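You operate a simulated robot arm through the tools that you are given. There is no shell and no other tool. Be economical: measure what you need, move in short steps, check, and stop when the job is done.

You run a simulated robot arm. Do the job below in one go: nothing can be reset, and whatever is moved stays where it is left.

JOB
Open the top bench drawer, take the orange strap roll and leave it in the inside of the top bench drawer and shut the drawer again. Then take the water job card from the packing table top and put it on the cardboard pad there. Then put the strainer basket from the packing table top on the bench top beside the vice. The order counts. Set down upright: water job card, strainer basket.

Only the result counts: the job must be done as asked and must still hold three seconds after the hand-in. Knocking over, shifting, dropping, spilling or breaking anything else fails it.

ROBOT AND FRAMES
A 7-joint arm with a fingered hand on a trunk, on a base that drives. Base frame: it is fixed to the floor where the robot stands at the start and does not move with it; the origin is under the middle of the robot, x ahead of it, y to its left, z up. Lengths are in mm, angles in degrees, forces in N, time in s.
With the tool pointing down near the work surface it reaches from about 320 to 740 mm from the robot's upright axis, wherever it stands. Its first joint turns from -166.0 to 166.0 degrees. Places, roughly: bench top beside the vice (16x16 cm) [2360, 420, 840]; cardboard pad [-500, 1750, 750]; inside of the top bench drawer [2400, 500, 600]; orange strap roll (8x7x4 cm) [-300, 1800, 800]; strainer basket [-750, 1250, 750]; top bench drawer [2400, 400, 700]; water job card [-750, 1500, 750]. Payload 4 kg.
The tool frame sits at the grasp point between the pads (the TCP): z along the fingers, y along the line on which they close. The tips reach 26 mm beyond it. Largest opening 132 mm; the body of the gripper starts 73 mm behind the TCP. The gripper is a hand of 4 fingers: y runs from the thumb to the fingers, the wrist lies at [0, 0, -239] in the tool frame, and closing takes about 1.5 s.
Orientation is that of the tool frame in the base frame, as a unit quaternion [x, y, z, w]. With the fingers straight down and closing along the base's y, the tool's x points along the base's -x, its y along +y and its z along -z.

CONTROLS
- The arm moves only by the tool drive_tool. Its argument "motion" is one flat list of numbers, 7 for each row, row after row: the shift along the tool's x, y, z in mm, then the turn, a rotation vector about the tool's x, y, z in degrees, then the finger opening in mm, from 0 to 132. In form: [tx, ty, tz, rx, ry, rz, jaw, tx, ty, tz, rx, ry, rz, jaw, ...]. A call has 1 to 20 rows; each row shifts and turns the commanded pose from where the row before left it, along the tool's axes as they then stand. Rows are played at 5 a second. More than 50 mm and 8.6 degrees between two rows, or a gripper value outside its range, and nothing of the call is played. A pose out of reach is approached as far as the arm can. The call stops where the force on the tool passes 40 N (or 10 N more than at its start, if that is more) or the arm is blocked; 0.2 s more then pass. Each finger travels about 72 mm/s and halts on what it meets, pressing with about 24 N; the grip force reading is that of the motor and also rises with nothing between the fingers. The clock runs only during rows and for 0.2 s after the last one: add rows that do not move to give the fingers time. The reply holds the time, the measured pose of the TCP, the force on the tool along the base axes, the opening and the grip force, in the units named above and with some noise, with the torque about the TCP (base axes, N m) and any sound that the robot's microphone picked up.
- Cameras (640 x 400 px; columns grow to the right, rows downward): "scene" is now at [21.6, 162.4, 1384.6]; the picture's right is [0.01, -1.00, 0.00], its down [-0.55, -0.01, -0.84] and it looks along [0.84, 0.01, -0.55] (base axes); focal length 251 px, centre (320, 200). "wrist" rides on the gripper at [68, 2, -97] in the tool frame; the picture's right is [-0.02, 1.00, 0.00], its down [-0.82, -0.02, -0.58] and it looks along [-0.58, -0.01, 0.82] (tool axes); focal length 270 px, centre (320, 200). There is no depth. A picture from a camera that has moved, and an enlarged one, comes with that camera's place and axes in the base frame and with its lens. The place of the scene camera against the robot may be out by one fixed shift of up to 25 mm in any direction.
- camera(camera): a new picture of that camera. The clock stands still meanwhile.
- lift_body(by): slides the trunk up (or, below 0, down) by that many mm; the arm and the scene camera ride with it, the base frame stays. It gives what a move gives, with no picture.
- drive_base(legs): drives the robot by 1 to 6 legs, each [ahead, turn to the left] in mm and degrees, along the robot's own axes; the way and the turn of a leg run together, so that a leg with both is an arc; at most 1500 mm and 180 degrees a leg. The arm and the cameras ride along, it lands a little off, and it stops where it bumps. It gives what a move gives.
- grasp_type(shape): the hand has 4 fingers and takes this shape, open, in about a second: jaw (thumb against the fingers, like two jaws); tri (thumb and two fingers); tip (a fingertip pinch); poke (one finger out to press); point (the index stretched); flat (the hand flat); cup (the hand cupped); fist (a fist). The gripper value then closes the fingers along that shape, each until it touches; the sizes above hold for jaw. It gives what a move gives, with no picture.
- aim_head(pan, tilt): turns the head with the scene camera to pan (to the left, within 155 degrees either way) and tilt (down, from -29 to 69), counted from straight ahead of the robot. It gives what a move gives.
- enlarge(camera, box): a new picture of the part [left, top, right, bottom] of that camera's present view, enlarged. The clock stands still meanwhile.
- job_done(): hands the job in; it is judged then, once.

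Work in short steps. Places have to be worked out from the pictures, the camera data and where the tool is seen: move nearer, look again, correct. Check each grasp and each placing, and mend what went wrong. You have 180 turns and 126 pictures in all, those below and enlarged ones among them. Open the gripper and draw the arm clear of the work before you hand the job in, unless the task says otherwise; then end with one line.

The tools are called after ">>>" by a JSON object that holds its "fn" and its "kwargs". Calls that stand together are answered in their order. drive_tool: Moves the arm, as the interface text tells. Its arguments: {"type":"object","properties":{"motion":{"type":"array"}},"required":["motion"]} The other tools are called the same way: lift_body (by) slides the trunk up or down; grasp_type (shape) gives the hand a shape; drive_base (legs) drives the base; aim_head (pan, tilt) turns the head that bears the scene camera; camera (camera) takes a picture; enlarge (camera, box) takes an enlarged picture of a part of a camera's view; job_done () hands the job in.

At the start:

```text
time_s: 0.0
ee_pos: [503.5, 167.5, 917.8]
tcp_rot: [0.0, 1.0, 0.0, 0.0]
contact_force: [0.0, -0.2, -0.7]
wrist_torque: [0.01, -0.01, -0.03]
finger_gap: 131.9
finger_force: 0.1
shape: jaw
trunk travel left (down, up): [-325.0, 265.0]
robot x, y, heading: [2.4, -3.2, -0.2]
head pan, tilt: [0.6, 33.1]
```

scene: 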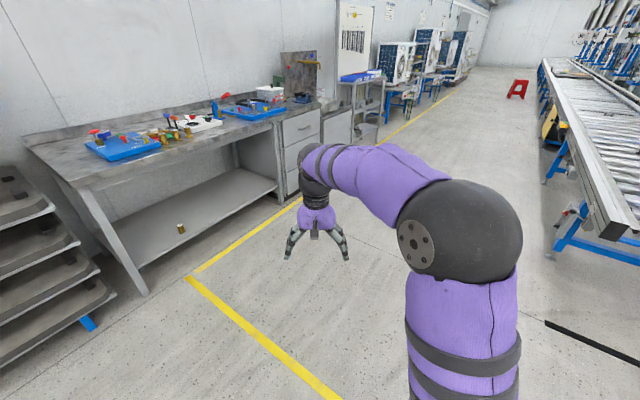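
wrist: 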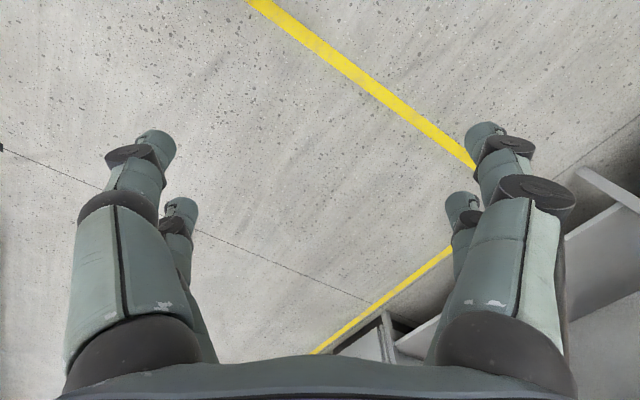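

The start view shows the bench with the drawer cabinet ahead. I'll zoom on the drawer first.

>>> {"fn": "enlarge", "kwargs": {"camera": "scene", "box": [200, 40, 400, 200]}}

>>> {"fn": "aim_head", "kwargs": {"pan": 110, "tilt": 25}}

```text
2.50 times, centred on (300, 120) of scene
camera zoom: at [21.6, 162.4, 1384.6], right [0.01, -1.0, 0.0], down [-0.55, -0.01, -0.84], along [0.84, 0.01, -0.55], focal length 628 px, centre (370, 400)
```

zoom: 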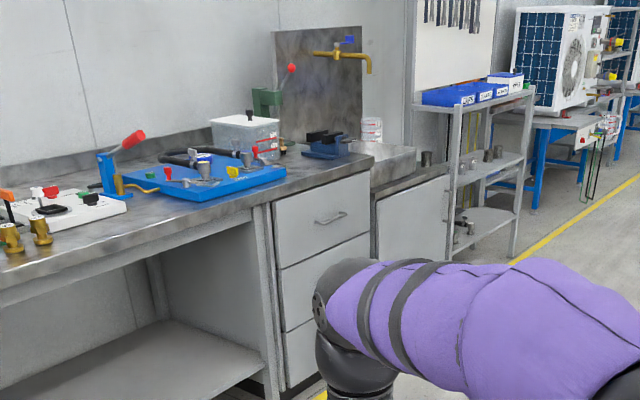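

```text
time_s: 1.9
ee_pos: [502.9, 167.7, 916.9]
tcp_rot: [0.0, 1.0, 0.0, 0.0]
contact_force: [0.8, -0.5, 0.5]
wrist_torque: [-0.01, 0.0, 0.0]
finger_gap: 132.0
finger_force: 0.2
shape: jaw
trunk travel left (down, up): [-325.0, 265.0]
robot x, y, heading: [-1.2, -2.3, -0.0]
head pan, tilt: [110.0, 25.0]
```

Now a look toward the packing table.

>>> {"fn": "camera", "kwargs": {"camera": "scene"}}

```text
122 pictures are left
camera scene: at [-98.9, 248.0, 1397.4], right [0.94, 0.34, 0.0], down [0.14, -0.4, -0.91], along [-0.31, 0.85, -0.42], focal length 251 px, centre (320, 200)
```

scene: 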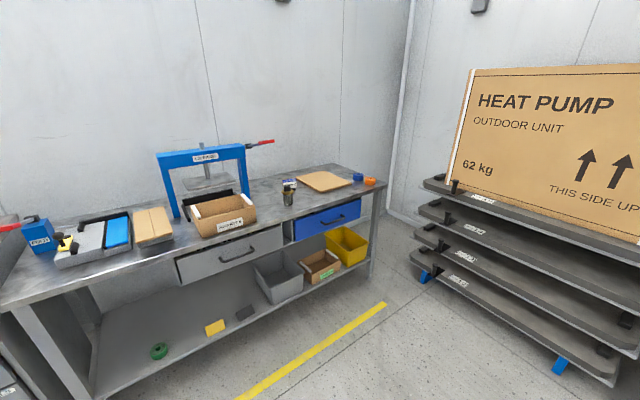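

>>> {"fn": "enlarge", "kwargs": {"camera": "scene", "box": [240, 150, 400, 250]}}

>>> {"fn": "enlarge", "kwargs": {"camera": "scene", "box": [0, 180, 200, 305]}}

>>> {"fn": "enlarge", "kwargs": {"camera": "scene", "box": [140, 130, 300, 230]}}

```text
4.00 times, centred on (320, 200) of scene
camera zoom: at [-98.9, 248.0, 1397.4], right [0.94, 0.34, 0.0], down [0.14, -0.4, -0.91], along [-0.31, 0.85, -0.42], focal length 1004 px, centre (320, 200)
```

zoom: 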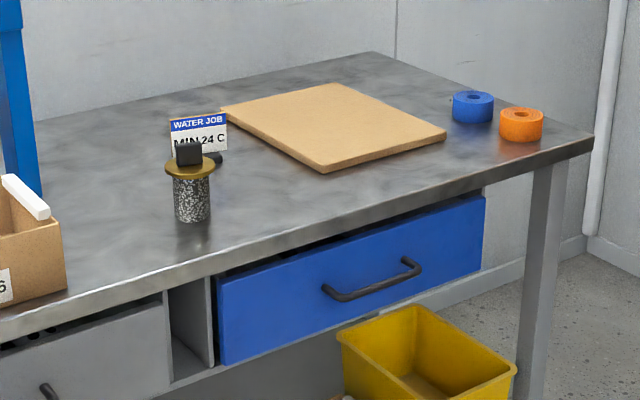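

```text
3.20 times, centred on (100, 242) of scene
camera zoom: at [-98.9, 248.0, 1397.4], right [0.94, 0.34, 0.0], down [0.14, -0.4, -0.91], along [-0.31, 0.85, -0.42], focal length 804 px, centre (1024, 64)
```

zoom: 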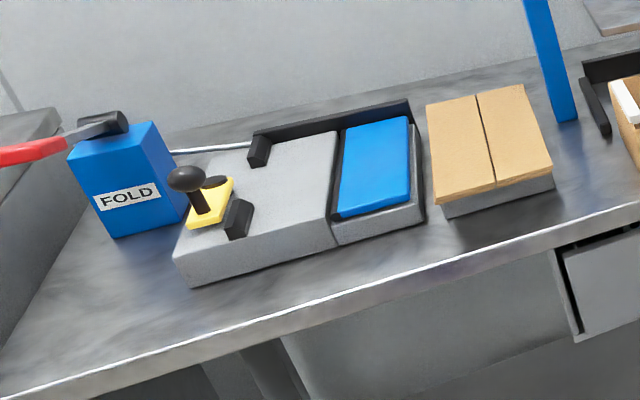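

```text
4.00 times, centred on (220, 180) of scene
camera zoom: at [-98.9, 248.0, 1397.4], right [0.94, 0.34, 0.0], down [0.14, -0.4, -0.91], along [-0.31, 0.85, -0.42], focal length 1004 px, centre (720, 280)
```

zoom: 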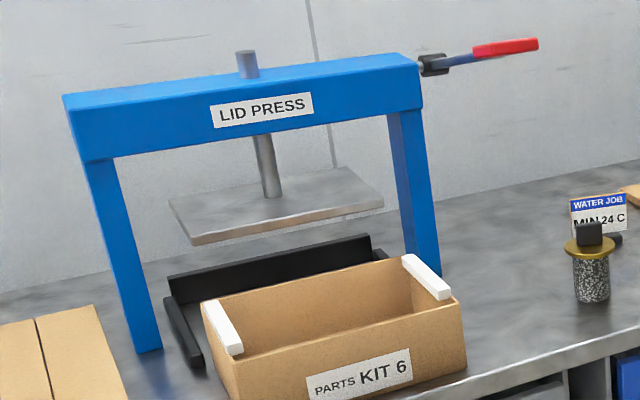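

The table has the basket, card, pad and orange roll; both furniture fronts look rotated by ~55° in base frame. I'll drive in front of the drawer cabinet, standing back a bit, and look.

>>> {"fn": "drive_base", "kwargs": {"legs": [[0, -11.5], [1500, 0], [450, 0], [0, 66.5]]}}

>>> {"fn": "aim_head", "kwargs": {"pan": 0, "tilt": 35}}

>>> {"fn": "camera", "kwargs": {"camera": "scene"}}

```text
time_s: 15.8
ee_pos: [2084.0, 94.5, 917.3]
tcp_rot: [-0.466, 0.885, -0.001, 0.001]
contact_force: [0.6, -0.2, 0.1]
wrist_torque: [0.0, -0.01, 0.03]
finger_gap: 132.1
finger_force: 0.0
shape: jaw
trunk travel left (down, up): [-325.0, 265.0]
robot x, y, heading: [1936.7, -417.7, 55.5]
head pan, tilt: [110.0, 25.0]
```

```text
time_s: 17.7
ee_pos: [2084.6, 94.3, 917.4]
tcp_rot: [-0.466, 0.885, 0.0, 0.0]
contact_force: [0.2, 0.7, -0.3]
wrist_torque: [0.01, 0.01, 0.05]
finger_gap: 131.8
finger_force: 0.0
shape: jaw
trunk travel left (down, up): [-325.0, 265.0]
robot x, y, heading: [1938.8, -414.4, 55.7]
head pan, tilt: [0.0, 35.0]
```

```text
118 pictures are left
camera scene: at [1820.1, -297.3, 1381.6], right [0.82, -0.57, 0.0], down [-0.32, -0.47, -0.82], along [0.46, 0.68, -0.57], focal length 251 px, centre (320, 200)
```

scene: 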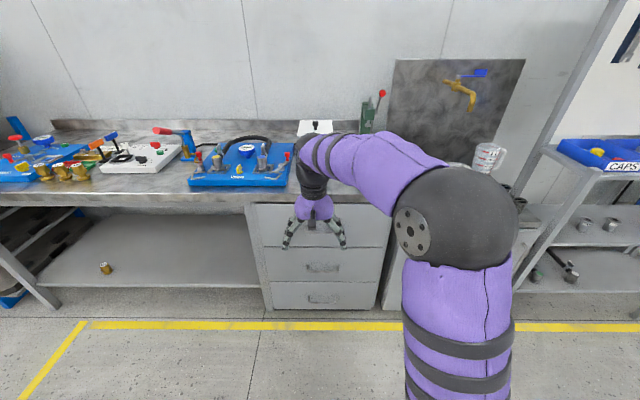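

The robot is square to the cabinet. The gripper hides the top handle, so I check the wrist view and a zoom.

>>> {"fn": "camera", "kwargs": {"camera": "wrist"}}

>>> {"fn": "enlarge", "kwargs": {"camera": "scene", "box": [230, 170, 410, 320]}}

```text
117 pictures are left
camera wrist: at [2045.6, 39.3, 1014.2], right [-0.81, 0.59, 0.0], down [0.48, 0.66, 0.58], along [0.34, 0.47, -0.82], focal length 270 px, centre (320, 200)
```

wrist: 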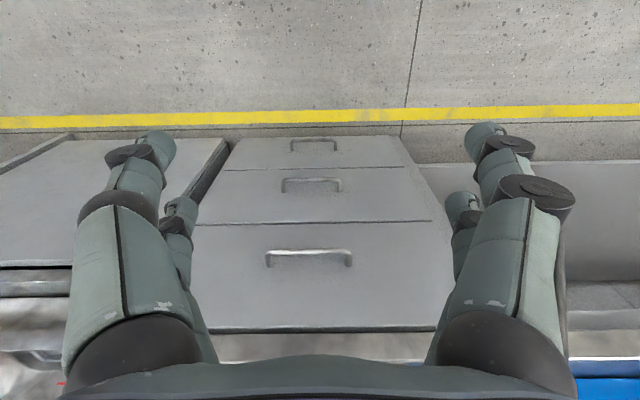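

```text
2.67 times, centred on (320, 245) of scene
camera zoom: at [1820.1, -297.3, 1381.6], right [0.82, -0.57, 0.0], down [-0.32, -0.47, -0.82], along [0.46, 0.68, -0.57], focal length 670 px, centre (320, 80)
```

zoom: 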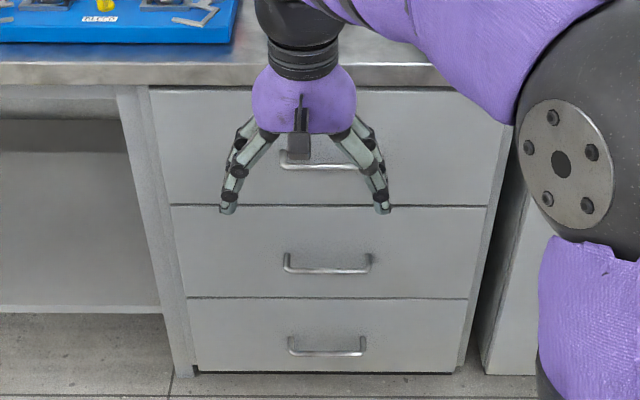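

I judge the top handle bar near (2283, 333, ~661), face about 30 mm behind. I push the tool forward a little at this height and pitch it horizontal (z forward).

>>> {"fn": "drive_tool", "kwargs": {"motion": [-40, 0, 0, 0, 0, 0, 132, -40, 0, 0, 0, 0, 0, 132, -40, 0, 0, 0, 0, 0, 132, 0, 0, 0, 0, -8.2, 0, 132, 0, 0, 0, 0, -8.2, 0, 132, 0, 0, 0, 0, -8.2, 0, 132, 0, 0, 0, 0, -8.2, 0, 132, 0, 0, 0, 0, -8.2, 0, 132, 0, 0, 0, 0, -8.2, 0, 132, 0, 0, 0, 0, -8.2, 0, 132, 0, 0, 0, 0, -8.2, 0, 132, 0, 0, 0, 0, -8.2, 0, 132, 0, 0, 0, 0, -8.2, 0, 132, 0, 0, 0, 0, -8, 0, 132, 0, 0, 0, 0, 0, 0, 132, 0, 0, 0, 0, 0, 0, 132]}}

```text
time_s: 21.1
ee_pos: [2153.0, 193.4, 916.5]
tcp_rot: [-0.33, 0.626, 0.329, 0.626]
contact_force: [-0.9, 0.0, 0.3]
wrist_torque: [-0.03, 0.02, -0.03]
finger_gap: 131.9
finger_force: 0.0
shape: jaw
trunk travel left (down, up): [-325.0, 265.0]
robot x, y, heading: [1936.3, -413.5, 55.7]
head pan, tilt: [0.0, 35.0]
```

Pitched fine. Now roll +90° so the fingers close vertically.

>>> {"fn": "drive_tool", "kwargs": {"motion": [0, 0, 0, 0, 0, 8.2, 132, 0, 0, 0, 0, 0, 8.2, 132, 0, 0, 0, 0, 0, 8.2, 132, 0, 0, 0, 0, 0, 8.2, 132, 0, 0, 0, 0, 0, 8.2, 132, 0, 0, 0, 0, 0, 8.2, 132, 0, 0, 0, 0, 0, 8.2, 132, 0, 0, 0, 0, 0, 8.2, 132, 0, 0, 0, 0, 0, 8.2, 132, 0, 0, 0, 0, 0, 8.2, 132, 0, 0, 0, 0, 0, 8, 132, 0, 0, 0, 0, 0, 0, 132, 0, 0, 0, 0, 0, 0, 132]}}

>>> {"fn": "lift_body", "kwargs": {"by": -255}}

>>> {"fn": "camera", "kwargs": {"camera": "scene"}}

>>> {"fn": "camera", "kwargs": {"camera": "wrist"}}

```text
time_s: 23.9
ee_pos: [2153.3, 193.9, 916.4]
tcp_rot: [0.21, 0.675, 0.676, 0.209]
contact_force: [-0.1, 0.5, -1.3]
wrist_torque: [0.01, 0.02, -0.02]
finger_gap: 131.7
finger_force: 0.1
shape: jaw
trunk travel left (down, up): [-325.0, 265.0]
robot x, y, heading: [1938.0, -416.6, 55.6]
head pan, tilt: [0.0, 35.0]
```

```text
time_s: 26.5
ee_pos: [2152.6, 193.4, 662.4]
tcp_rot: [0.21, 0.676, 0.675, 0.209]
contact_force: [0.1, -0.1, 0.0]
wrist_torque: [-0.01, -0.01, 0.0]
finger_gap: 132.0
finger_force: 0.1
shape: jaw
trunk travel left (down, up): [-70.0, 520.0]
robot x, y, heading: [1936.5, -413.2, 55.4]
head pan, tilt: [0.0, 35.0]
```

```text
115 pictures are left
camera scene: at [1820.1, -297.3, 1126.6], right [0.82, -0.57, 0.0], down [-0.32, -0.47, -0.82], along [0.46, 0.68, -0.57], focal length 251 px, centre (320, 200)
```

scene: 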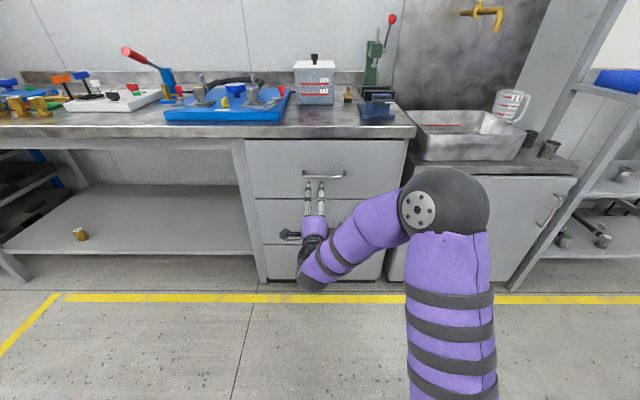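

```text
114 pictures are left
camera wrist: at [2042.3, 152.6, 664.7], right [0.02, -0.01, 1.0], down [0.35, -0.94, -0.02], along [0.94, 0.35, -0.01], focal length 270 px, centre (320, 200)
```

wrist: 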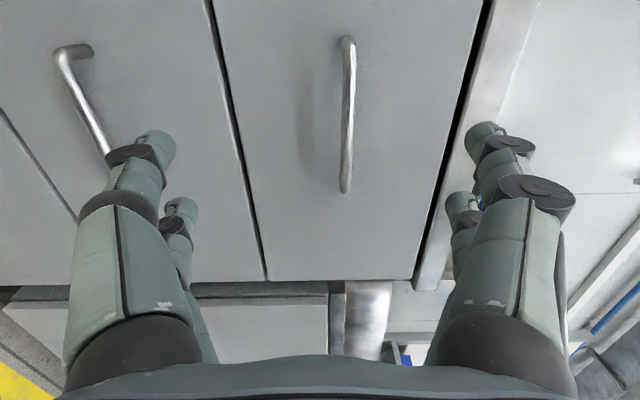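

Triangulating: bar roughly 158 mm ahead, 28 mm above, 14 mm right of the TCP. I adjust, narrow to 80 mm and advance 90 mm.

>>> {"fn": "drive_tool", "kwargs": {"motion": [-14, 28, 0, 0, 0, 0, 100, 0, 0, 45, 0, 0, 0, 80, 0, 0, 45, 0, 0, 0, 80, 0, 0, 0, 0, 0, 0, 80, 0, 0, 0, 0, 0, 0, 80]}}

>>> {"fn": "camera", "kwargs": {"camera": "wrist"}}

>>> {"fn": "enlarge", "kwargs": {"camera": "scene", "box": [240, 120, 400, 220]}}

```text
time_s: 27.7
ee_pos: [2215.0, 260.2, 692.6]
tcp_rot: [0.209, 0.675, 0.676, 0.21]
contact_force: [0.2, 0.5, -0.2]
wrist_torque: [0.02, 0.01, 0.02]
finger_gap: 80.2
finger_force: 0.0
shape: jaw
trunk travel left (down, up): [-70.0, 520.0]
robot x, y, heading: [1938.1, -416.8, 55.4]
head pan, tilt: [0.0, 35.0]
```

```text
113 pictures are left
camera wrist: at [2104.0, 219.5, 694.2], right [0.02, -0.01, 1.0], down [0.35, -0.94, -0.02], along [0.94, 0.35, -0.01], focal length 270 px, centre (320, 200)
```

wrist: 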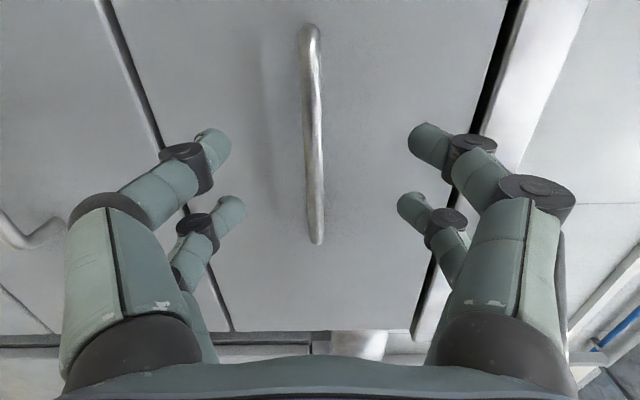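

```text
4.00 times, centred on (320, 170) of scene
camera zoom: at [1820.1, -297.3, 1126.6], right [0.82, -0.57, 0.0], down [-0.32, -0.47, -0.82], along [0.46, 0.68, -0.57], focal length 1004 px, centre (320, 320)
```

zoom: 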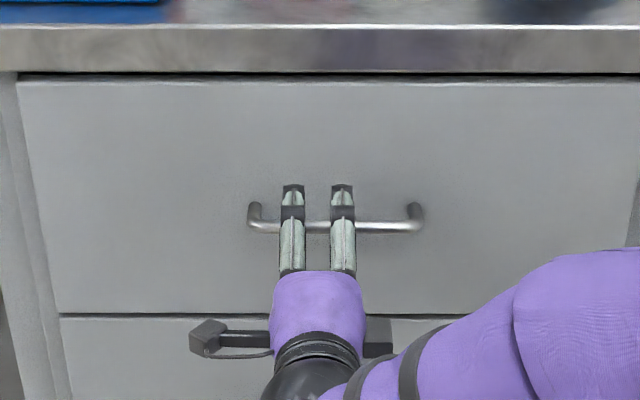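

Bar is centred between fingers, ~50 mm ahead. Advance 45 mm, shift 8 right and 3 down, then close.

>>> {"fn": "drive_tool", "kwargs": {"motion": [-8, -3, 20, 0, 0, 0, 80, 0, 0, 25, 0, 0, 0, 80, 0, 0, 0, 0, 0, 0, 80, 0, 0, 0, 0, 0, 0, 80]}}

>>> {"fn": "camera", "kwargs": {"camera": "wrist"}}

>>> {"fn": "enlarge", "kwargs": {"camera": "scene", "box": [240, 120, 400, 220]}}

```text
time_s: 28.7
ee_pos: [2246.2, 294.3, 688.1]
tcp_rot: [0.211, 0.675, 0.676, 0.209]
contact_force: [-0.2, 0.0, -0.3]
wrist_torque: [0.0, 0.01, -0.03]
finger_gap: 80.6
finger_force: 0.0
shape: jaw
trunk travel left (down, up): [-70.0, 520.0]
robot x, y, heading: [1935.9, -412.1, 55.4]
head pan, tilt: [0.0, 35.0]
```

```text
111 pictures are left
camera wrist: at [2136.3, 252.1, 690.1], right [0.02, -0.01, 1.0], down [0.35, -0.94, -0.02], along [0.94, 0.35, -0.01], focal length 270 px, centre (320, 200)
```

wrist: 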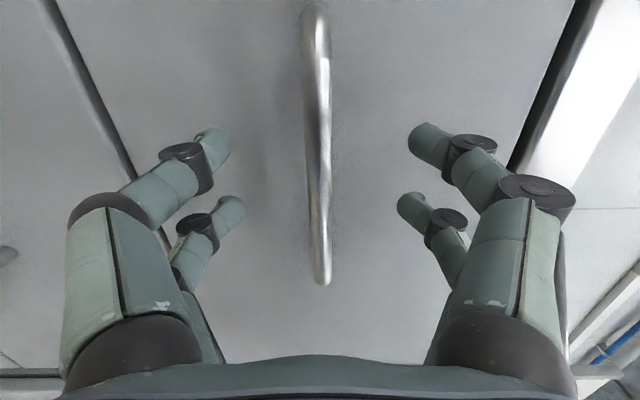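

```text
4.00 times, centred on (320, 170) of scene
camera zoom: at [1820.1, -297.3, 1126.6], right [0.82, -0.57, 0.0], down [-0.32, -0.47, -0.82], along [0.46, 0.68, -0.57], focal length 1004 px, centre (320, 320)
```

zoom: 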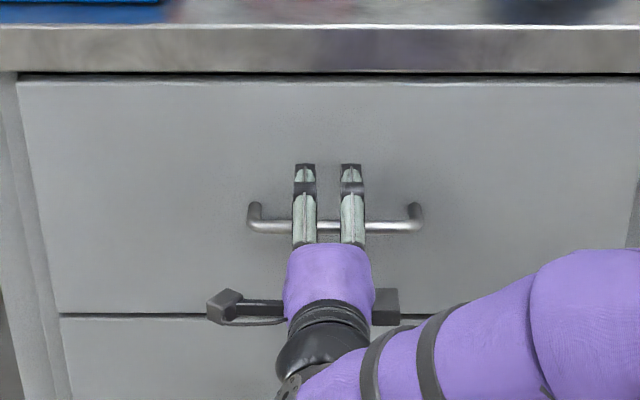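

The TCP is now level with the bar. Close.

>>> {"fn": "drive_tool", "kwargs": {"motion": [0, 0, 3, 0, 0, 0, 60, 0, 0, 0, 0, 0, 0, 30, 0, 0, 0, 0, 0, 0, 0, 0, 0, 0, 0, 0, 0, 0, 0, 0, 0, 0, 0, 0, 0, 0, 0, 0, 0, 0, 0, 0, 0, 0, 0, 0, 0, 0, 0]}}

>>> {"fn": "camera", "kwargs": {"camera": "wrist"}}

```text
time_s: 30.3
ee_pos: [2248.0, 294.8, 688.6]
tcp_rot: [0.209, 0.675, 0.676, 0.21]
contact_force: [-0.9, -1.1, 0.7]
wrist_torque: [-0.01, 0.0, -0.03]
finger_gap: 0.2
finger_force: 24.2
shape: jaw
trunk travel left (down, up): [-70.0, 520.0]
robot x, y, heading: [1940.2, -414.6, 55.8]
head pan, tilt: [0.0, 35.0]
```

```text
109 pictures are left
camera wrist: at [2138.2, 254.2, 690.3], right [0.02, -0.01, 1.0], down [0.35, -0.94, -0.02], along [0.94, 0.35, -0.01], focal length 270 px, centre (320, 200)
```

wrist: 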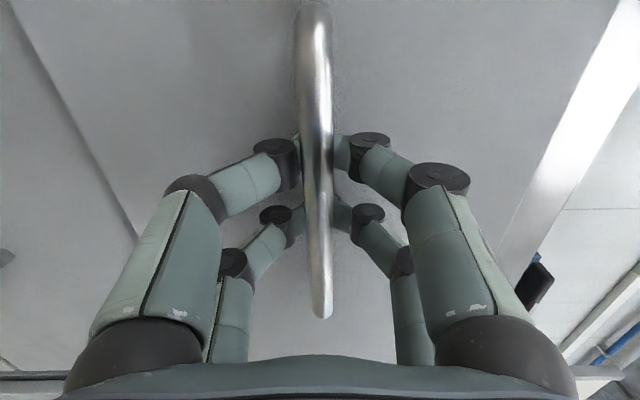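

Tips closed together behind the bar — it is hooked inside the fingers. Pull back 120 mm.

>>> {"fn": "drive_tool", "kwargs": {"motion": [0, 0, -15, 0, 0, 0, 0, 0, 0, -15, 0, 0, 0, 0, 0, 0, -15, 0, 0, 0, 0, 0, 0, -15, 0, 0, 0, 0, 0, 0, -15, 0, 0, 0, 0, 0, 0, -15, 0, 0, 0, 0, 0, 0, -15, 0, 0, 0, 0, 0, 0, -15, 0, 0, 0, 0]}}

>>> {"fn": "camera", "kwargs": {"camera": "scene"}}

```text
time_s: 32.1
ee_pos: [2182.0, 195.3, 688.0]
tcp_rot: [0.211, 0.675, 0.675, 0.21]
contact_force: [-0.9, 0.0, -0.6]
wrist_torque: [0.0, 0.04, -0.01]
finger_gap: 0.0
finger_force: 24.2
shape: jaw
trunk travel left (down, up): [-70.0, 520.0]
robot x, y, heading: [1940.1, -418.1, 55.7]
head pan, tilt: [0.0, 35.0]
```

```text
108 pictures are left
camera scene: at [1820.2, -297.3, 1126.7], right [0.82, -0.57, 0.0], down [-0.32, -0.47, -0.82], along [0.46, 0.68, -0.57], focal length 251 px, centre (320, 200)
```

scene: 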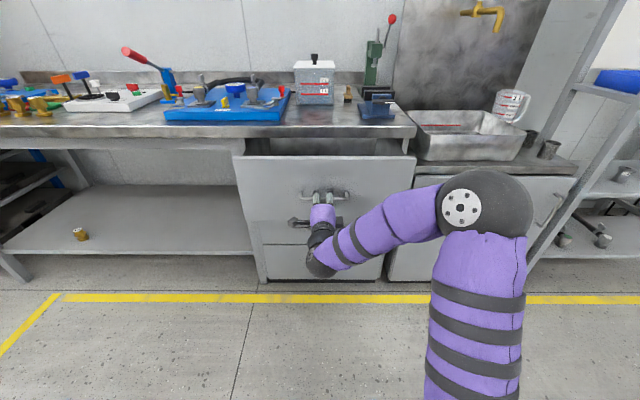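

The drawer follows. Pull another 130 mm.

>>> {"fn": "drive_tool", "kwargs": {"motion": [0, 0, -15, 0, 0, 0, 0, 0, 0, -15, 0, 0, 0, 0, 0, 0, -15, 0, 0, 0, 0, 0, 0, -15, 0, 0, 0, 0, 0, 0, -15, 0, 0, 0, 0, 0, 0, -15, 0, 0, 0, 0, 0, 0, -15, 0, 0, 0, 0, 0, 0, -15, 0, 0, 0, 0, 0, 0, -10, 0, 0, 0, 0]}}

>>> {"fn": "camera", "kwargs": {"camera": "scene"}}

```text
time_s: 34.1
ee_pos: [2106.7, 97.6, 689.7]
tcp_rot: [0.211, 0.676, 0.674, 0.21]
contact_force: [2.8, -0.6, -4.1]
wrist_torque: [-0.05, -0.07, -0.04]
finger_gap: 0.0
finger_force: 24.3
shape: jaw
out of reach, approached as far as the arm can: row 9
trunk travel left (down, up): [-70.0, 520.0]
robot x, y, heading: [1935.2, -413.9, 55.7]
head pan, tilt: [0.0, 35.0]
```

```text
107 pictures are left
camera scene: at [1820.3, -297.2, 1126.5], right [0.82, -0.57, 0.0], down [-0.32, -0.47, -0.82], along [0.46, 0.68, -0.57], focal length 251 px, centre (320, 200)
```

scene: 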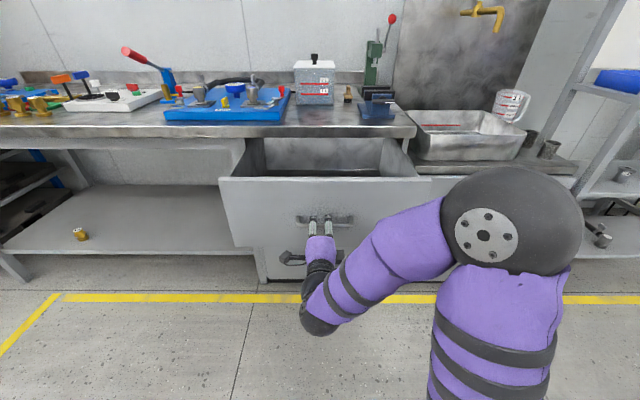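

About 235 mm open — enough. Open the fingers and check clearance, then back the base off.

>>> {"fn": "drive_tool", "kwargs": {"motion": [0, 0, 0, 0, 0, 0, 40, 0, 0, 0, 0, 0, 0, 90, 0, 0, 0, 0, 0, 0, 90, 0, 0, 0, 0, 0, 0, 90, 0, 0, 0, 0, 0, 0, 90, 0, 0, 0, 0, 0, 0, 90]}}

>>> {"fn": "camera", "kwargs": {"camera": "wrist"}}

```text
time_s: 35.5
ee_pos: [2106.6, 98.1, 689.6]
tcp_rot: [0.21, 0.675, 0.676, 0.21]
contact_force: [0.5, 0.0, -0.4]
wrist_torque: [-0.04, 0.01, -0.01]
finger_gap: 89.5
finger_force: 0.0
shape: jaw
trunk travel left (down, up): [-70.0, 520.0]
robot x, y, heading: [1937.8, -416.4, 55.5]
head pan, tilt: [0.0, 35.0]
```

```text
106 pictures are left
camera wrist: at [1996.5, 57.2, 692.3], right [0.02, -0.01, 1.0], down [0.34, -0.94, -0.02], along [0.94, 0.35, -0.02], focal length 270 px, centre (320, 200)
```

wrist: 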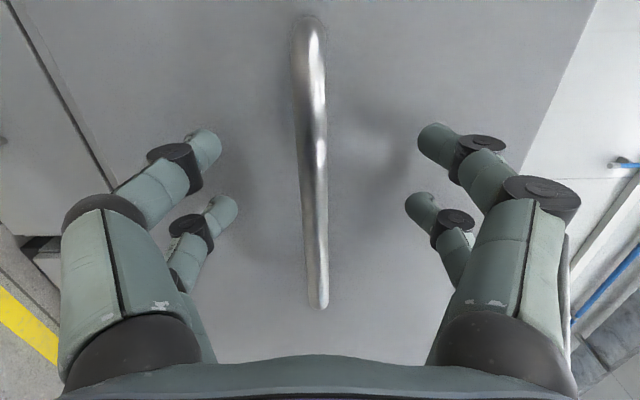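

Handle is free between the fingers. Back off, raise trunk.

>>> {"fn": "drive_base", "kwargs": {"legs": [[-250, 0]]}}

>>> {"fn": "lift_body", "kwargs": {"by": 300}}

>>> {"fn": "camera", "kwargs": {"camera": "scene"}}

```text
time_s: 37.3
ee_pos: [1965.7, -105.6, 690.3]
tcp_rot: [0.209, 0.676, 0.675, 0.21]
contact_force: [-0.4, -0.2, 0.3]
wrist_torque: [-0.01, -0.02, 0.01]
finger_gap: 89.7
finger_force: 0.1
shape: jaw
trunk travel left (down, up): [-70.0, 520.0]
robot x, y, heading: [1797.8, -619.2, 55.7]
head pan, tilt: [0.0, 35.0]
```

```text
time_s: 40.3
ee_pos: [1966.0, -105.0, 989.8]
tcp_rot: [0.21, 0.675, 0.675, 0.209]
contact_force: [-0.9, -0.2, -0.4]
wrist_torque: [0.02, -0.01, 0.01]
finger_gap: 89.9
finger_force: 0.1
shape: jaw
trunk travel left (down, up): [-370.0, 220.0]
robot x, y, heading: [1795.5, -623.0, 55.5]
head pan, tilt: [0.0, 35.0]
```

```text
105 pictures are left
camera scene: at [1680.3, -501.1, 1426.6], right [0.83, -0.56, 0.0], down [-0.32, -0.47, -0.82], along [0.46, 0.68, -0.57], focal length 251 px, centre (320, 200)
```

scene: 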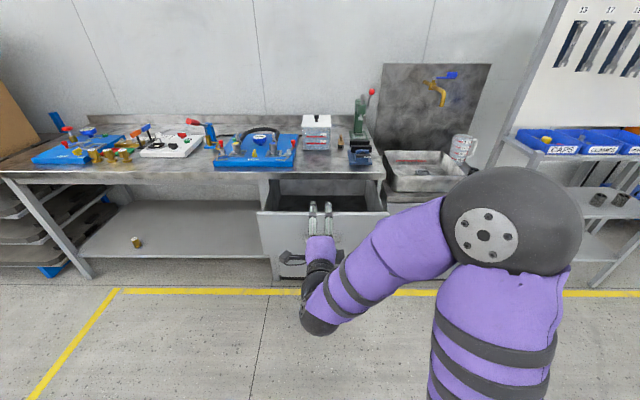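

Clear. Restore tool to straight-down (unroll, then pitch).

>>> {"fn": "drive_tool", "kwargs": {"motion": [0, 0, 0, 0, 0, -8.2, 90, 0, 0, 0, 0, 0, -8.2, 90, 0, 0, 0, 0, 0, -8.2, 90, 0, 0, 0, 0, 0, -8.2, 90, 0, 0, 0, 0, 0, -8.2, 90, 0, 0, 0, 0, 0, -8.2, 90, 0, 0, 0, 0, 0, -8.2, 90, 0, 0, 0, 0, 0, -8.2, 90, 0, 0, 0, 0, 0, -8.2, 90, 0, 0, 0, 0, 0, -8.2, 90, 0, 0, 0, 0, 0, -8, 90]}}

>>> {"fn": "drive_tool", "kwargs": {"motion": [0, 0, 0, 0, 8.2, 0, 110, 0, 0, 0, 0, 8.2, 0, 110, 0, 0, 0, 0, 8.2, 0, 110, 0, 0, 0, 0, 8.2, 0, 110, 0, 0, 0, 0, 8.2, 0, 110, 0, 0, 0, 0, 8.2, 0, 110, 0, 0, 0, 0, 8.2, 0, 110, 0, 0, 0, 0, 8.2, 0, 110, 0, 0, 0, 0, 8.2, 0, 110, 0, 0, 0, 0, 8.2, 0, 110, 0, 0, 0, 0, 8, 0, 110, 0, 0, 0, 0, 0, 0, 110]}}

>>> {"fn": "drive_base", "kwargs": {"legs": [[0, 76.3], [1500, 0], [944, 0], [0, 13]]}}

>>> {"fn": "camera", "kwargs": {"camera": "scene"}}

```text
time_s: 42.7
ee_pos: [1967.3, -105.1, 989.1]
tcp_rot: [-0.33, 0.626, 0.329, 0.626]
contact_force: [0.1, -0.3, -0.2]
wrist_torque: [0.0, 0.0, -0.02]
finger_gap: 89.6
finger_force: 0.0
shape: jaw
trunk travel left (down, up): [-370.0, 220.0]
robot x, y, heading: [1796.0, -620.6, 55.8]
head pan, tilt: [0.0, 35.0]
```

```text
time_s: 45.3
ee_pos: [1967.1, -104.3, 990.7]
tcp_rot: [-0.466, 0.885, 0.0, 0.0]
contact_force: [1.0, 0.5, -0.6]
wrist_torque: [-0.02, -0.01, 0.0]
finger_gap: 110.1
finger_force: 0.0
shape: jaw
trunk travel left (down, up): [-370.0, 220.0]
robot x, y, heading: [1800.8, -620.7, 55.6]
head pan, tilt: [0.0, 35.0]
```

```text
time_s: 61.8
ee_pos: [-359.9, 1331.4, 989.4]
tcp_rot: [0.955, -0.297, 0.0, 0.0]
contact_force: [0.1, -0.2, -0.7]
wrist_torque: [-0.02, 0.03, -0.04]
finger_gap: 109.6
finger_force: 0.1
shape: jaw
trunk travel left (down, up): [-370.0, 220.0]
robot x, y, heading: [151.8, 1165.1, 145.7]
head pan, tilt: [0.0, 35.0]
```

```text
104 pictures are left
camera scene: at [36.1, 1059.5, 1426.6], right [0.57, 0.82, 0.0], down [0.47, -0.32, -0.82], along [-0.68, 0.46, -0.57], focal length 251 px, centre (320, 200)
```

scene: 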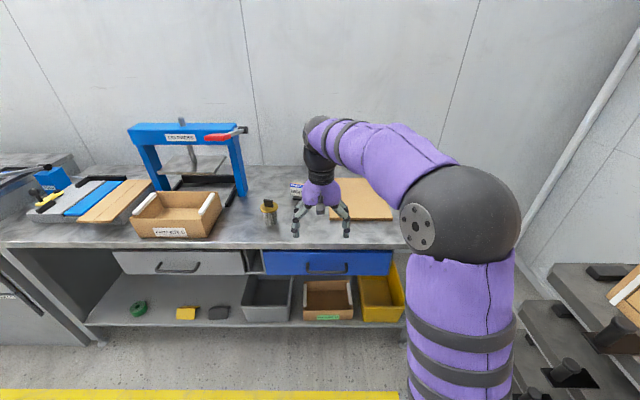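

Aligned with the table. Advance 330 mm and move the tool right toward the roll, then use the wrist camera.

>>> {"fn": "drive_base", "kwargs": {"legs": [[330, 0]]}}

>>> {"fn": "drive_tool", "kwargs": {"motion": [0, -40, 0, 0, 0, 0, 110, 0, -40, 0, 0, 0, 0, 110, 0, -40, 0, 0, 0, 0, 110, 0, -40, 0, 0, 0, 0, 110, 0, -40, 0, 0, 0, 0, 110, 0, -40, 0, 0, 0, 0, 110, 0, -40, 0, 0, 0, 0, 110, 0, -40, 0, 0, 0, 0, 110, 0, -40, 0, 0, 0, 0, 110]}}

>>> {"fn": "camera", "kwargs": {"camera": "wrist"}}

>>> {"fn": "camera", "kwargs": {"camera": "scene"}}

```text
time_s: 64.0
ee_pos: [-633.5, 1516.8, 990.6]
tcp_rot: [0.955, -0.296, 0.0, 0.0]
contact_force: [-0.1, -0.3, 0.9]
wrist_torque: [0.01, -0.01, 0.01]
finger_gap: 109.9
finger_force: 0.1
shape: jaw
trunk travel left (down, up): [-370.0, 220.0]
robot x, y, heading: [-118.8, 1349.7, 145.7]
head pan, tilt: [0.0, 35.0]
```

```text
time_s: 66.0
ee_pos: [-428.8, 1815.8, 990.5]
tcp_rot: [0.955, -0.298, 0.001, 0.0]
contact_force: [0.7, -0.8, 0.0]
wrist_torque: [0.01, -0.01, -0.03]
finger_gap: 109.9
finger_force: 0.2
shape: jaw
trunk travel left (down, up): [-370.0, 220.0]
robot x, y, heading: [-119.5, 1347.3, 145.4]
head pan, tilt: [0.0, 35.0]
```

```text
103 pictures are left
camera wrist: at [-372.1, 1775.1, 1086.9], right [-0.59, -0.81, 0.0], down [-0.66, 0.48, 0.58], along [-0.47, 0.34, -0.82], focal length 270 px, centre (320, 200)
```

wrist: 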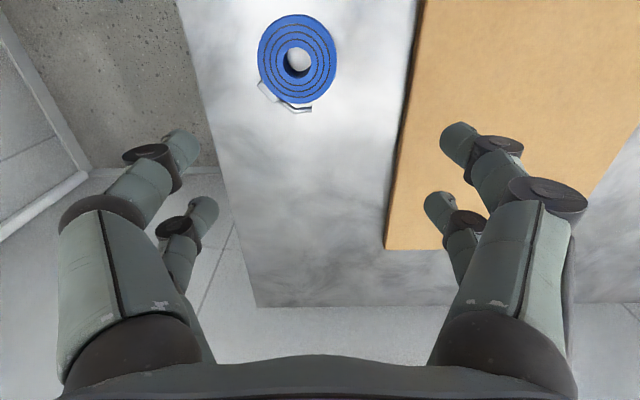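

```text
102 pictures are left
camera scene: at [-237.1, 1246.4, 1426.6], right [0.56, 0.83, 0.0], down [0.47, -0.32, -0.82], along [-0.68, 0.46, -0.57], focal length 251 px, centre (320, 200)
```

scene: 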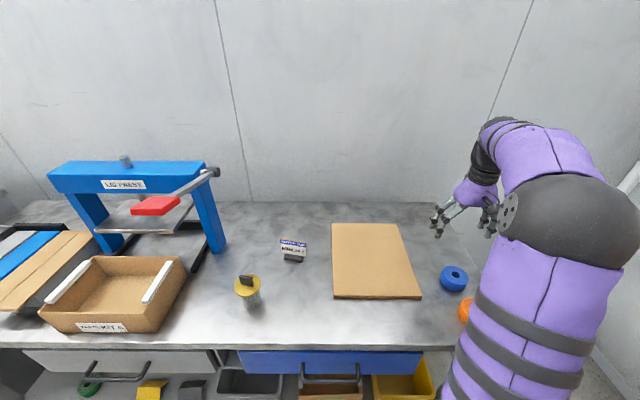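

Both rolls are seen; the orange one I estimate near (-315, 1754), table ~800 high. Move the tool back 130 and look from above.

>>> {"fn": "drive_tool", "kwargs": {"motion": [43, -5, 0, 0, 0, 0, 110, 43, -5, 0, 0, 0, 0, 110, 43, -5, 0, 0, 0, 0, 110, 0, 0, 0, 0, 0, 0, 110]}}

>>> {"fn": "camera", "kwargs": {"camera": "wrist"}}

>>> {"fn": "enlarge", "kwargs": {"camera": "scene", "box": [400, 200, 560, 340]}}

```text
time_s: 67.0
ee_pos: [-313.5, 1752.2, 987.7]
tcp_rot: [0.955, -0.297, -0.001, 0.001]
contact_force: [0.3, -0.3, 0.5]
wrist_torque: [0.0, 0.01, 0.0]
finger_gap: 109.8
finger_force: 0.0
shape: jaw
trunk travel left (down, up): [-370.0, 220.0]
robot x, y, heading: [-119.0, 1347.6, 145.5]
head pan, tilt: [0.0, 35.0]
```

```text
101 pictures are left
camera wrist: at [-257.5, 1713.0, 1085.6], right [-0.59, -0.81, 0.0], down [-0.66, 0.48, 0.58], along [-0.47, 0.34, -0.82], focal length 270 px, centre (320, 200)
```

wrist: 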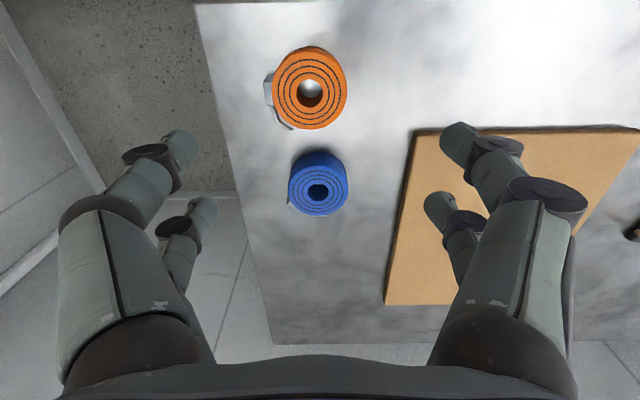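

```text
2.86 times, centred on (480, 270) of scene
camera zoom: at [-236.8, 1246.3, 1426.6], right [0.56, 0.83, 0.0], down [0.47, -0.32, -0.82], along [-0.68, 0.46, -0.57], focal length 717 px, centre (-137, 0)
```

zoom: 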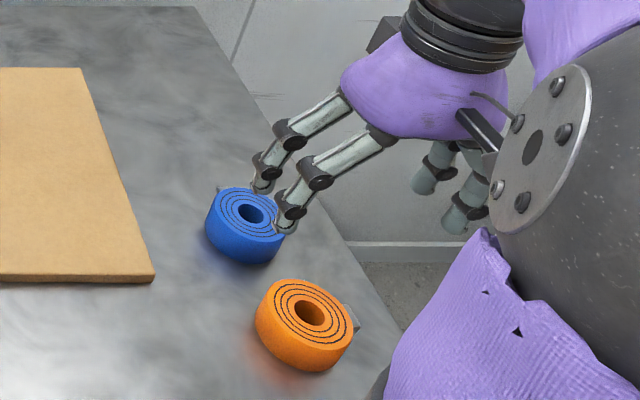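

Wrist triangulation: roll tops at z≈835, orange centre 12 mm behind and 8 mm right of the TCP. Correct and descend to ~845, check.

>>> {"fn": "drive_tool", "kwargs": {"motion": [12, -8, 0, 0, 0, 0, 125, 0, 0, 40, 0, 0, 0, 125, 0, 0, 40, 0, 0, 0, 125, 0, 0, 40, 0, 0, 0, 125, 0, 0, 15, 0, 0, 0, 125, 0, 0, 0, 0, 0, 0, 125]}}

>>> {"fn": "camera", "kwargs": {"camera": "wrist"}}

```text
time_s: 68.4
ee_pos: [-300.2, 1752.6, 853.3]
tcp_rot: [0.955, -0.297, 0.001, 0.001]
contact_force: [-0.5, -0.5, 1.1]
wrist_torque: [0.02, 0.0, -0.02]
finger_gap: 125.0
finger_force: 0.0
shape: jaw
trunk travel left (down, up): [-370.0, 220.0]
robot x, y, heading: [-118.5, 1348.9, 145.6]
head pan, tilt: [0.0, 35.0]
```

```text
99 pictures are left
camera wrist: at [-244.1, 1712.8, 950.8], right [-0.59, -0.81, 0.0], down [-0.66, 0.48, 0.58], along [-0.47, 0.34, -0.82], focal length 270 px, centre (320, 200)
```

wrist: 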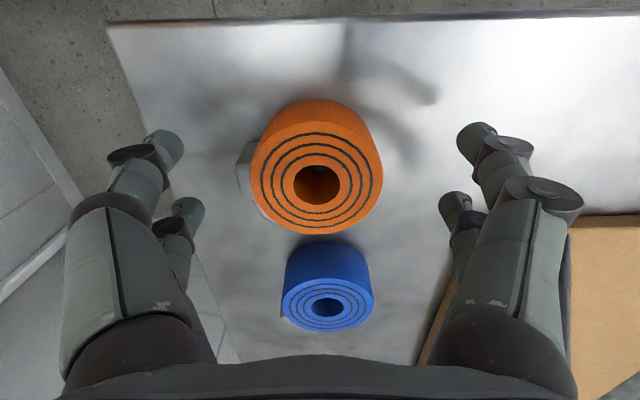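

Well centred. Lower 24 mm and close.

>>> {"fn": "drive_tool", "kwargs": {"motion": [0, 0, 12, 0, 0, 0, 125, 0, 0, 12, 0, 0, 0, 125, 0, 0, 0, 0, 0, 0, 125, 0, 0, 0, 0, 0, 0, 100, 0, 0, 0, 0, 0, 0, 60, 0, 0, 0, 0, 0, 0, 30, 0, 0, 0, 0, 0, 0, 30, 0, 0, 0, 0, 0, 0, 30, 0, 0, 0, 0, 0, 0, 30]}}

>>> {"fn": "camera", "kwargs": {"camera": "wrist"}}

```text
time_s: 70.4
ee_pos: [-301.3, 1754.4, 830.3]
tcp_rot: [0.955, -0.296, 0.0, 0.0]
contact_force: [-0.1, 0.0, -0.2]
wrist_torque: [-0.03, 0.03, 0.01]
finger_gap: 50.4
finger_force: 24.4
shape: jaw
trunk travel left (down, up): [-370.0, 220.0]
robot x, y, heading: [-118.0, 1349.5, 145.7]
head pan, tilt: [0.0, 35.0]
```

```text
98 pictures are left
camera wrist: at [-244.5, 1713.6, 928.1], right [-0.59, -0.81, 0.0], down [-0.66, 0.48, 0.58], along [-0.47, 0.34, -0.82], focal length 270 px, centre (320, 200)
```

wrist: 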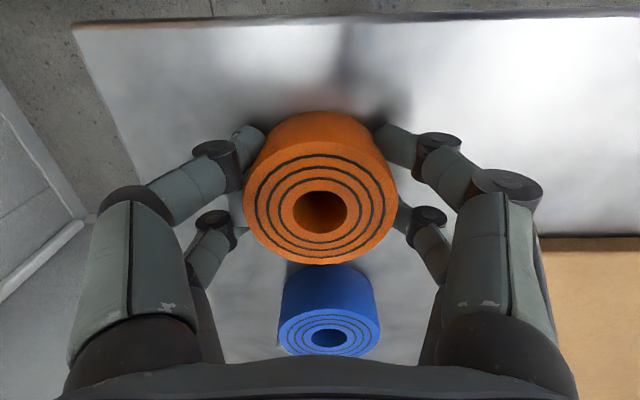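

Gripped between the four fingers. Lift with a stronger close command and check.

>>> {"fn": "drive_tool", "kwargs": {"motion": [0, 0, 0, 0, 0, 0, 0, 0, 0, -20, 0, 0, 0, 0, 0, 0, -30, 0, 0, 0, 0, 0, 0, -40, 0, 0, 0, 0, 0, 0, -40, 0, 0, 0, 0, 0, 0, -40, 0, 0, 0, 0, 0, 0, 0, 0, 0, 0, 0]}}

>>> {"fn": "camera", "kwargs": {"camera": "wrist"}}

```text
time_s: 72.0
ee_pos: [-299.7, 1753.3, 1000.2]
tcp_rot: [0.955, -0.296, -0.001, 0.0]
contact_force: [-0.1, 0.5, -1.5]
wrist_torque: [0.0, -0.02, 0.03]
finger_gap: 50.2
finger_force: 23.9
shape: jaw
trunk travel left (down, up): [-370.0, 220.0]
robot x, y, heading: [-120.9, 1346.7, 145.9]
head pan, tilt: [0.0, 35.0]
```

```text
97 pictures are left
camera wrist: at [-242.8, 1713.6, 1098.3], right [-0.59, -0.81, 0.0], down [-0.66, 0.48, 0.58], along [-0.47, 0.34, -0.82], focal length 270 px, centre (320, 200)
```

wrist: 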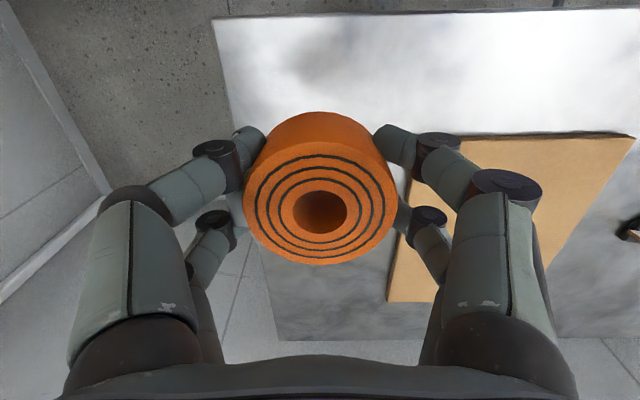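

Held firmly. Bring the arm back to centre, then retrace the path in reverse to the drawer.

>>> {"fn": "drive_tool", "kwargs": {"motion": [0, 0, -25, 0, 0, 0, 0, -20, 40, 0, 0, 0, 0, 0, -20, 40, 0, 0, 0, 0, 0, -20, 40, 0, 0, 0, 0, 0, -20, 40, 0, 0, 0, 0, 0, -20, 40, 0, 0, 0, 0, 0, -20, 40, 0, 0, 0, 0, 0, 0, 40, 0, 0, 0, 0, 0, 0, 40, 0, 0, 0, 0, 0, 0, 40, 0, 0, 0, 0, 0]}}

>>> {"fn": "drive_base", "kwargs": {"legs": [[-400, 0], [0, -13.5], [-1500, 0], [-850, 0], [0, -76.8]]}}

>>> {"fn": "camera", "kwargs": {"camera": "scene"}}

```text
time_s: 74.2
ee_pos: [-602.5, 1524.3, 1026.2]
tcp_rot: [0.955, -0.297, 0.0, 0.0]
contact_force: [0.5, 0.0, -0.3]
wrist_torque: [-0.01, -0.02, 0.0]
finger_gap: 50.2
finger_force: 23.6
shape: jaw
trunk travel left (down, up): [-370.0, 220.0]
robot x, y, heading: [-119.8, 1350.1, 145.7]
head pan, tilt: [0.0, 35.0]
```

```text
time_s: 92.3
ee_pos: [1967.6, -124.1, 1027.6]
tcp_rot: [-0.474, 0.881, 0.0, 0.0]
contact_force: [-0.1, 0.7, -0.4]
wrist_torque: [-0.02, 0.0, -0.02]
finger_gap: 49.1
finger_force: 24.1
shape: jaw
trunk travel left (down, up): [-370.0, 220.0]
robot x, y, heading: [1800.8, -609.7, 57.0]
head pan, tilt: [0.0, 35.0]
```

```text
96 pictures are left
camera scene: at [1680.3, -494.1, 1426.6], right [0.84, -0.55, 0.0], down [-0.31, -0.48, -0.82], along [0.45, 0.68, -0.57], focal length 251 px, centre (320, 200)
```

scene: 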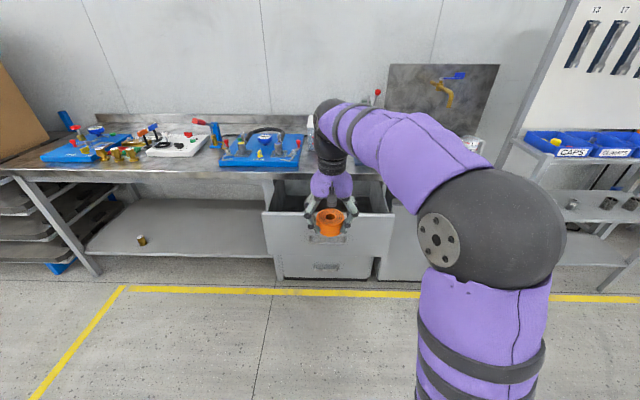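

Advance 250 with small heading fix, then look with the wrist camera.

>>> {"fn": "drive_base", "kwargs": {"legs": [[0, -1.5], [250, 0]]}}

>>> {"fn": "drive_tool", "kwargs": {"motion": [-40, 0, 0, 0, 0, 0, 0, -40, 0, 0, 0, 0, 0, 0, -30, 0, 0, 0, 0, 0, 0, 0, 0, 0, 0, 0, 0, 0]}}

>>> {"fn": "camera", "kwargs": {"camera": "wrist"}}

>>> {"fn": "camera", "kwargs": {"camera": "scene"}}

```text
time_s: 94.5
ee_pos: [2127.2, 79.4, 1027.8]
tcp_rot: [-0.461, 0.887, 0.001, 0.0]
contact_force: [-0.4, -0.7, -1.1]
wrist_torque: [-0.05, 0.04, -0.03]
finger_gap: 49.9
finger_force: 23.9
shape: jaw
trunk travel left (down, up): [-370.0, 220.0]
robot x, y, heading: [1944.9, -401.1, 55.0]
head pan, tilt: [0.0, 35.0]
```

```text
time_s: 95.5
ee_pos: [2191.1, 168.6, 1029.2]
tcp_rot: [-0.461, 0.887, -0.001, 0.0]
contact_force: [-0.2, 0.1, -0.3]
wrist_torque: [-0.01, 0.0, 0.01]
finger_gap: 49.7
finger_force: 24.6
shape: jaw
trunk travel left (down, up): [-370.0, 220.0]
robot x, y, heading: [1941.6, -400.8, 55.2]
head pan, tilt: [0.0, 35.0]
```

```text
95 pictures are left
camera wrist: at [2151.0, 113.3, 1125.6], right [-0.8, 0.6, 0.0], down [0.49, 0.66, 0.58], along [0.34, 0.46, -0.82], focal length 270 px, centre (320, 200)
```

wrist: 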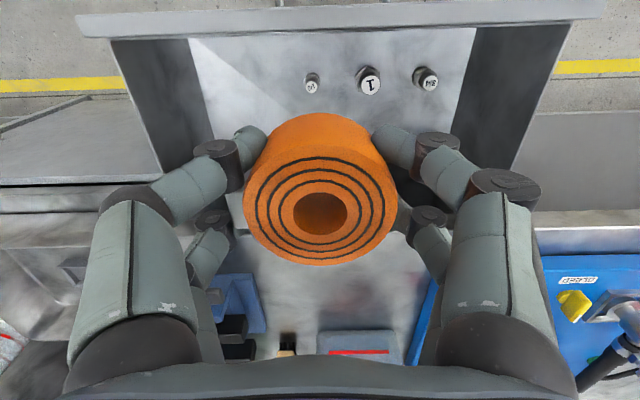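

```text
94 pictures are left
camera scene: at [1828.9, -282.5, 1426.6], right [0.82, -0.57, 0.0], down [-0.33, -0.47, -0.82], along [0.47, 0.67, -0.57], focal length 251 px, centre (320, 200)
```

scene: 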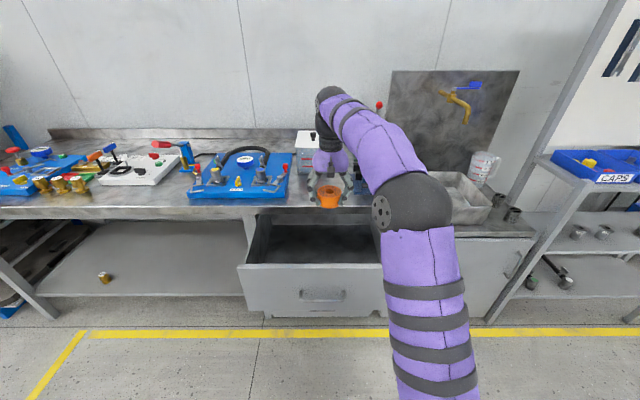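

There are three small items standing in the drawer. I zoom to place them precisely.

>>> {"fn": "enlarge", "kwargs": {"camera": "wrist", "box": [80, 0, 560, 300]}}

>>> {"fn": "enlarge", "kwargs": {"camera": "scene", "box": [230, 190, 400, 320]}}

```text
1.33 times, centred on (320, 150) of wrist
camera zoom: at [2151.0, 113.3, 1125.6], right [-0.8, 0.6, 0.0], down [0.49, 0.66, 0.58], along [0.34, 0.46, -0.82], focal length 360 px, centre (320, 267)
```

zoom: 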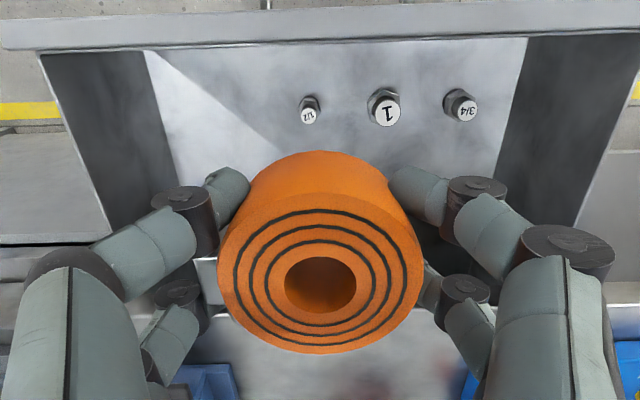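

```text
3.08 times, centred on (315, 255) of scene
camera zoom: at [1828.9, -282.5, 1426.6], right [0.82, -0.57, 0.0], down [-0.33, -0.47, -0.82], along [0.47, 0.67, -0.57], focal length 773 px, centre (335, 31)
```

zoom: 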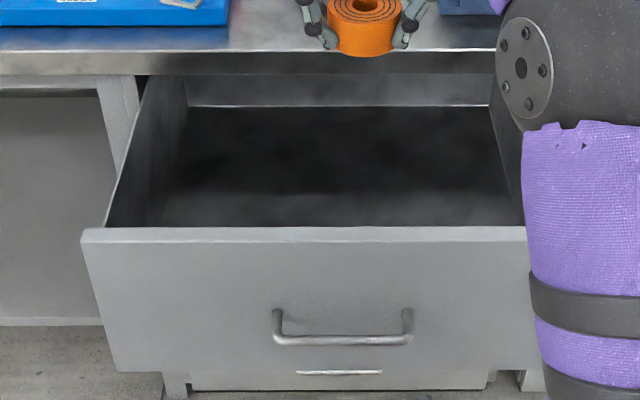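

Free floor is in the right/rear part: target u≈1445 (72 forward), 97 right. Move there high, then lower by trunk to TCP ~770.

>>> {"fn": "drive_tool", "kwargs": {"motion": [-24, -32, 0, 0, 0, 0, 0, -24, -32, 0, 0, 0, 0, 0, -24, -33, 0, 0, 0, 0, 0, 0, 0, 0, 0, 0, 0, 0]}}

>>> {"fn": "lift_body", "kwargs": {"by": -170}}

>>> {"fn": "camera", "kwargs": {"camera": "wrist"}}

>>> {"fn": "camera", "kwargs": {"camera": "scene"}}

```text
time_s: 96.5
ee_pos: [2308.1, 168.0, 1028.0]
tcp_rot: [-0.461, 0.887, -0.001, -0.001]
contact_force: [0.2, -0.4, -1.5]
wrist_torque: [-0.03, -0.03, 0.0]
finger_gap: 49.3
finger_force: 24.2
shape: jaw
out of reach, approached as far as the arm can: row 3
trunk travel left (down, up): [-370.0, 220.0]
robot x, y, heading: [1944.0, -401.7, 54.8]
head pan, tilt: [0.0, 35.0]
```

```text
time_s: 98.5
ee_pos: [2308.1, 168.1, 857.0]
tcp_rot: [-0.461, 0.887, 0.0, -0.001]
contact_force: [-0.4, 0.1, -0.4]
wrist_torque: [-0.01, -0.03, 0.02]
finger_gap: 49.2
finger_force: 23.3
shape: jaw
trunk travel left (down, up): [-200.0, 390.0]
robot x, y, heading: [1947.7, -401.9, 55.1]
head pan, tilt: [0.0, 35.0]
```

```text
91 pictures are left
camera wrist: at [2267.5, 113.8, 954.7], right [-0.8, 0.6, 0.0], down [0.49, 0.66, 0.58], along [0.34, 0.46, -0.82], focal length 270 px, centre (320, 200)
```

wrist: 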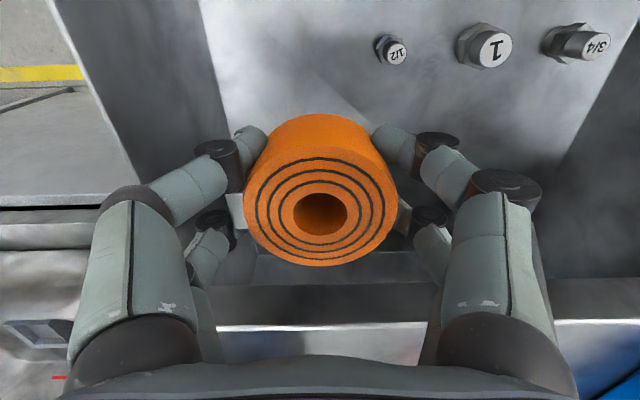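

```text
90 pictures are left
camera scene: at [1828.9, -282.7, 1256.6], right [0.82, -0.57, 0.0], down [-0.33, -0.47, -0.82], along [0.47, 0.67, -0.57], focal length 251 px, centre (320, 200)
```

scene: 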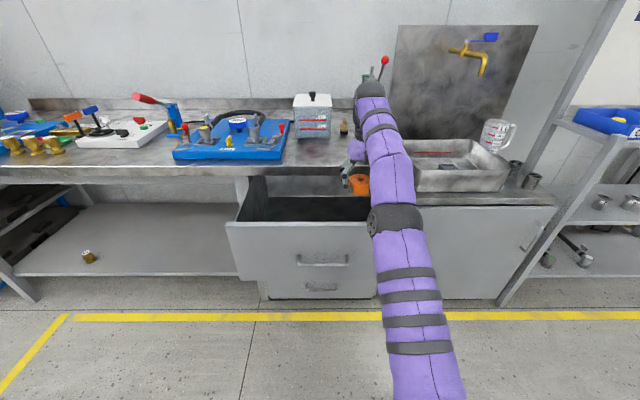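

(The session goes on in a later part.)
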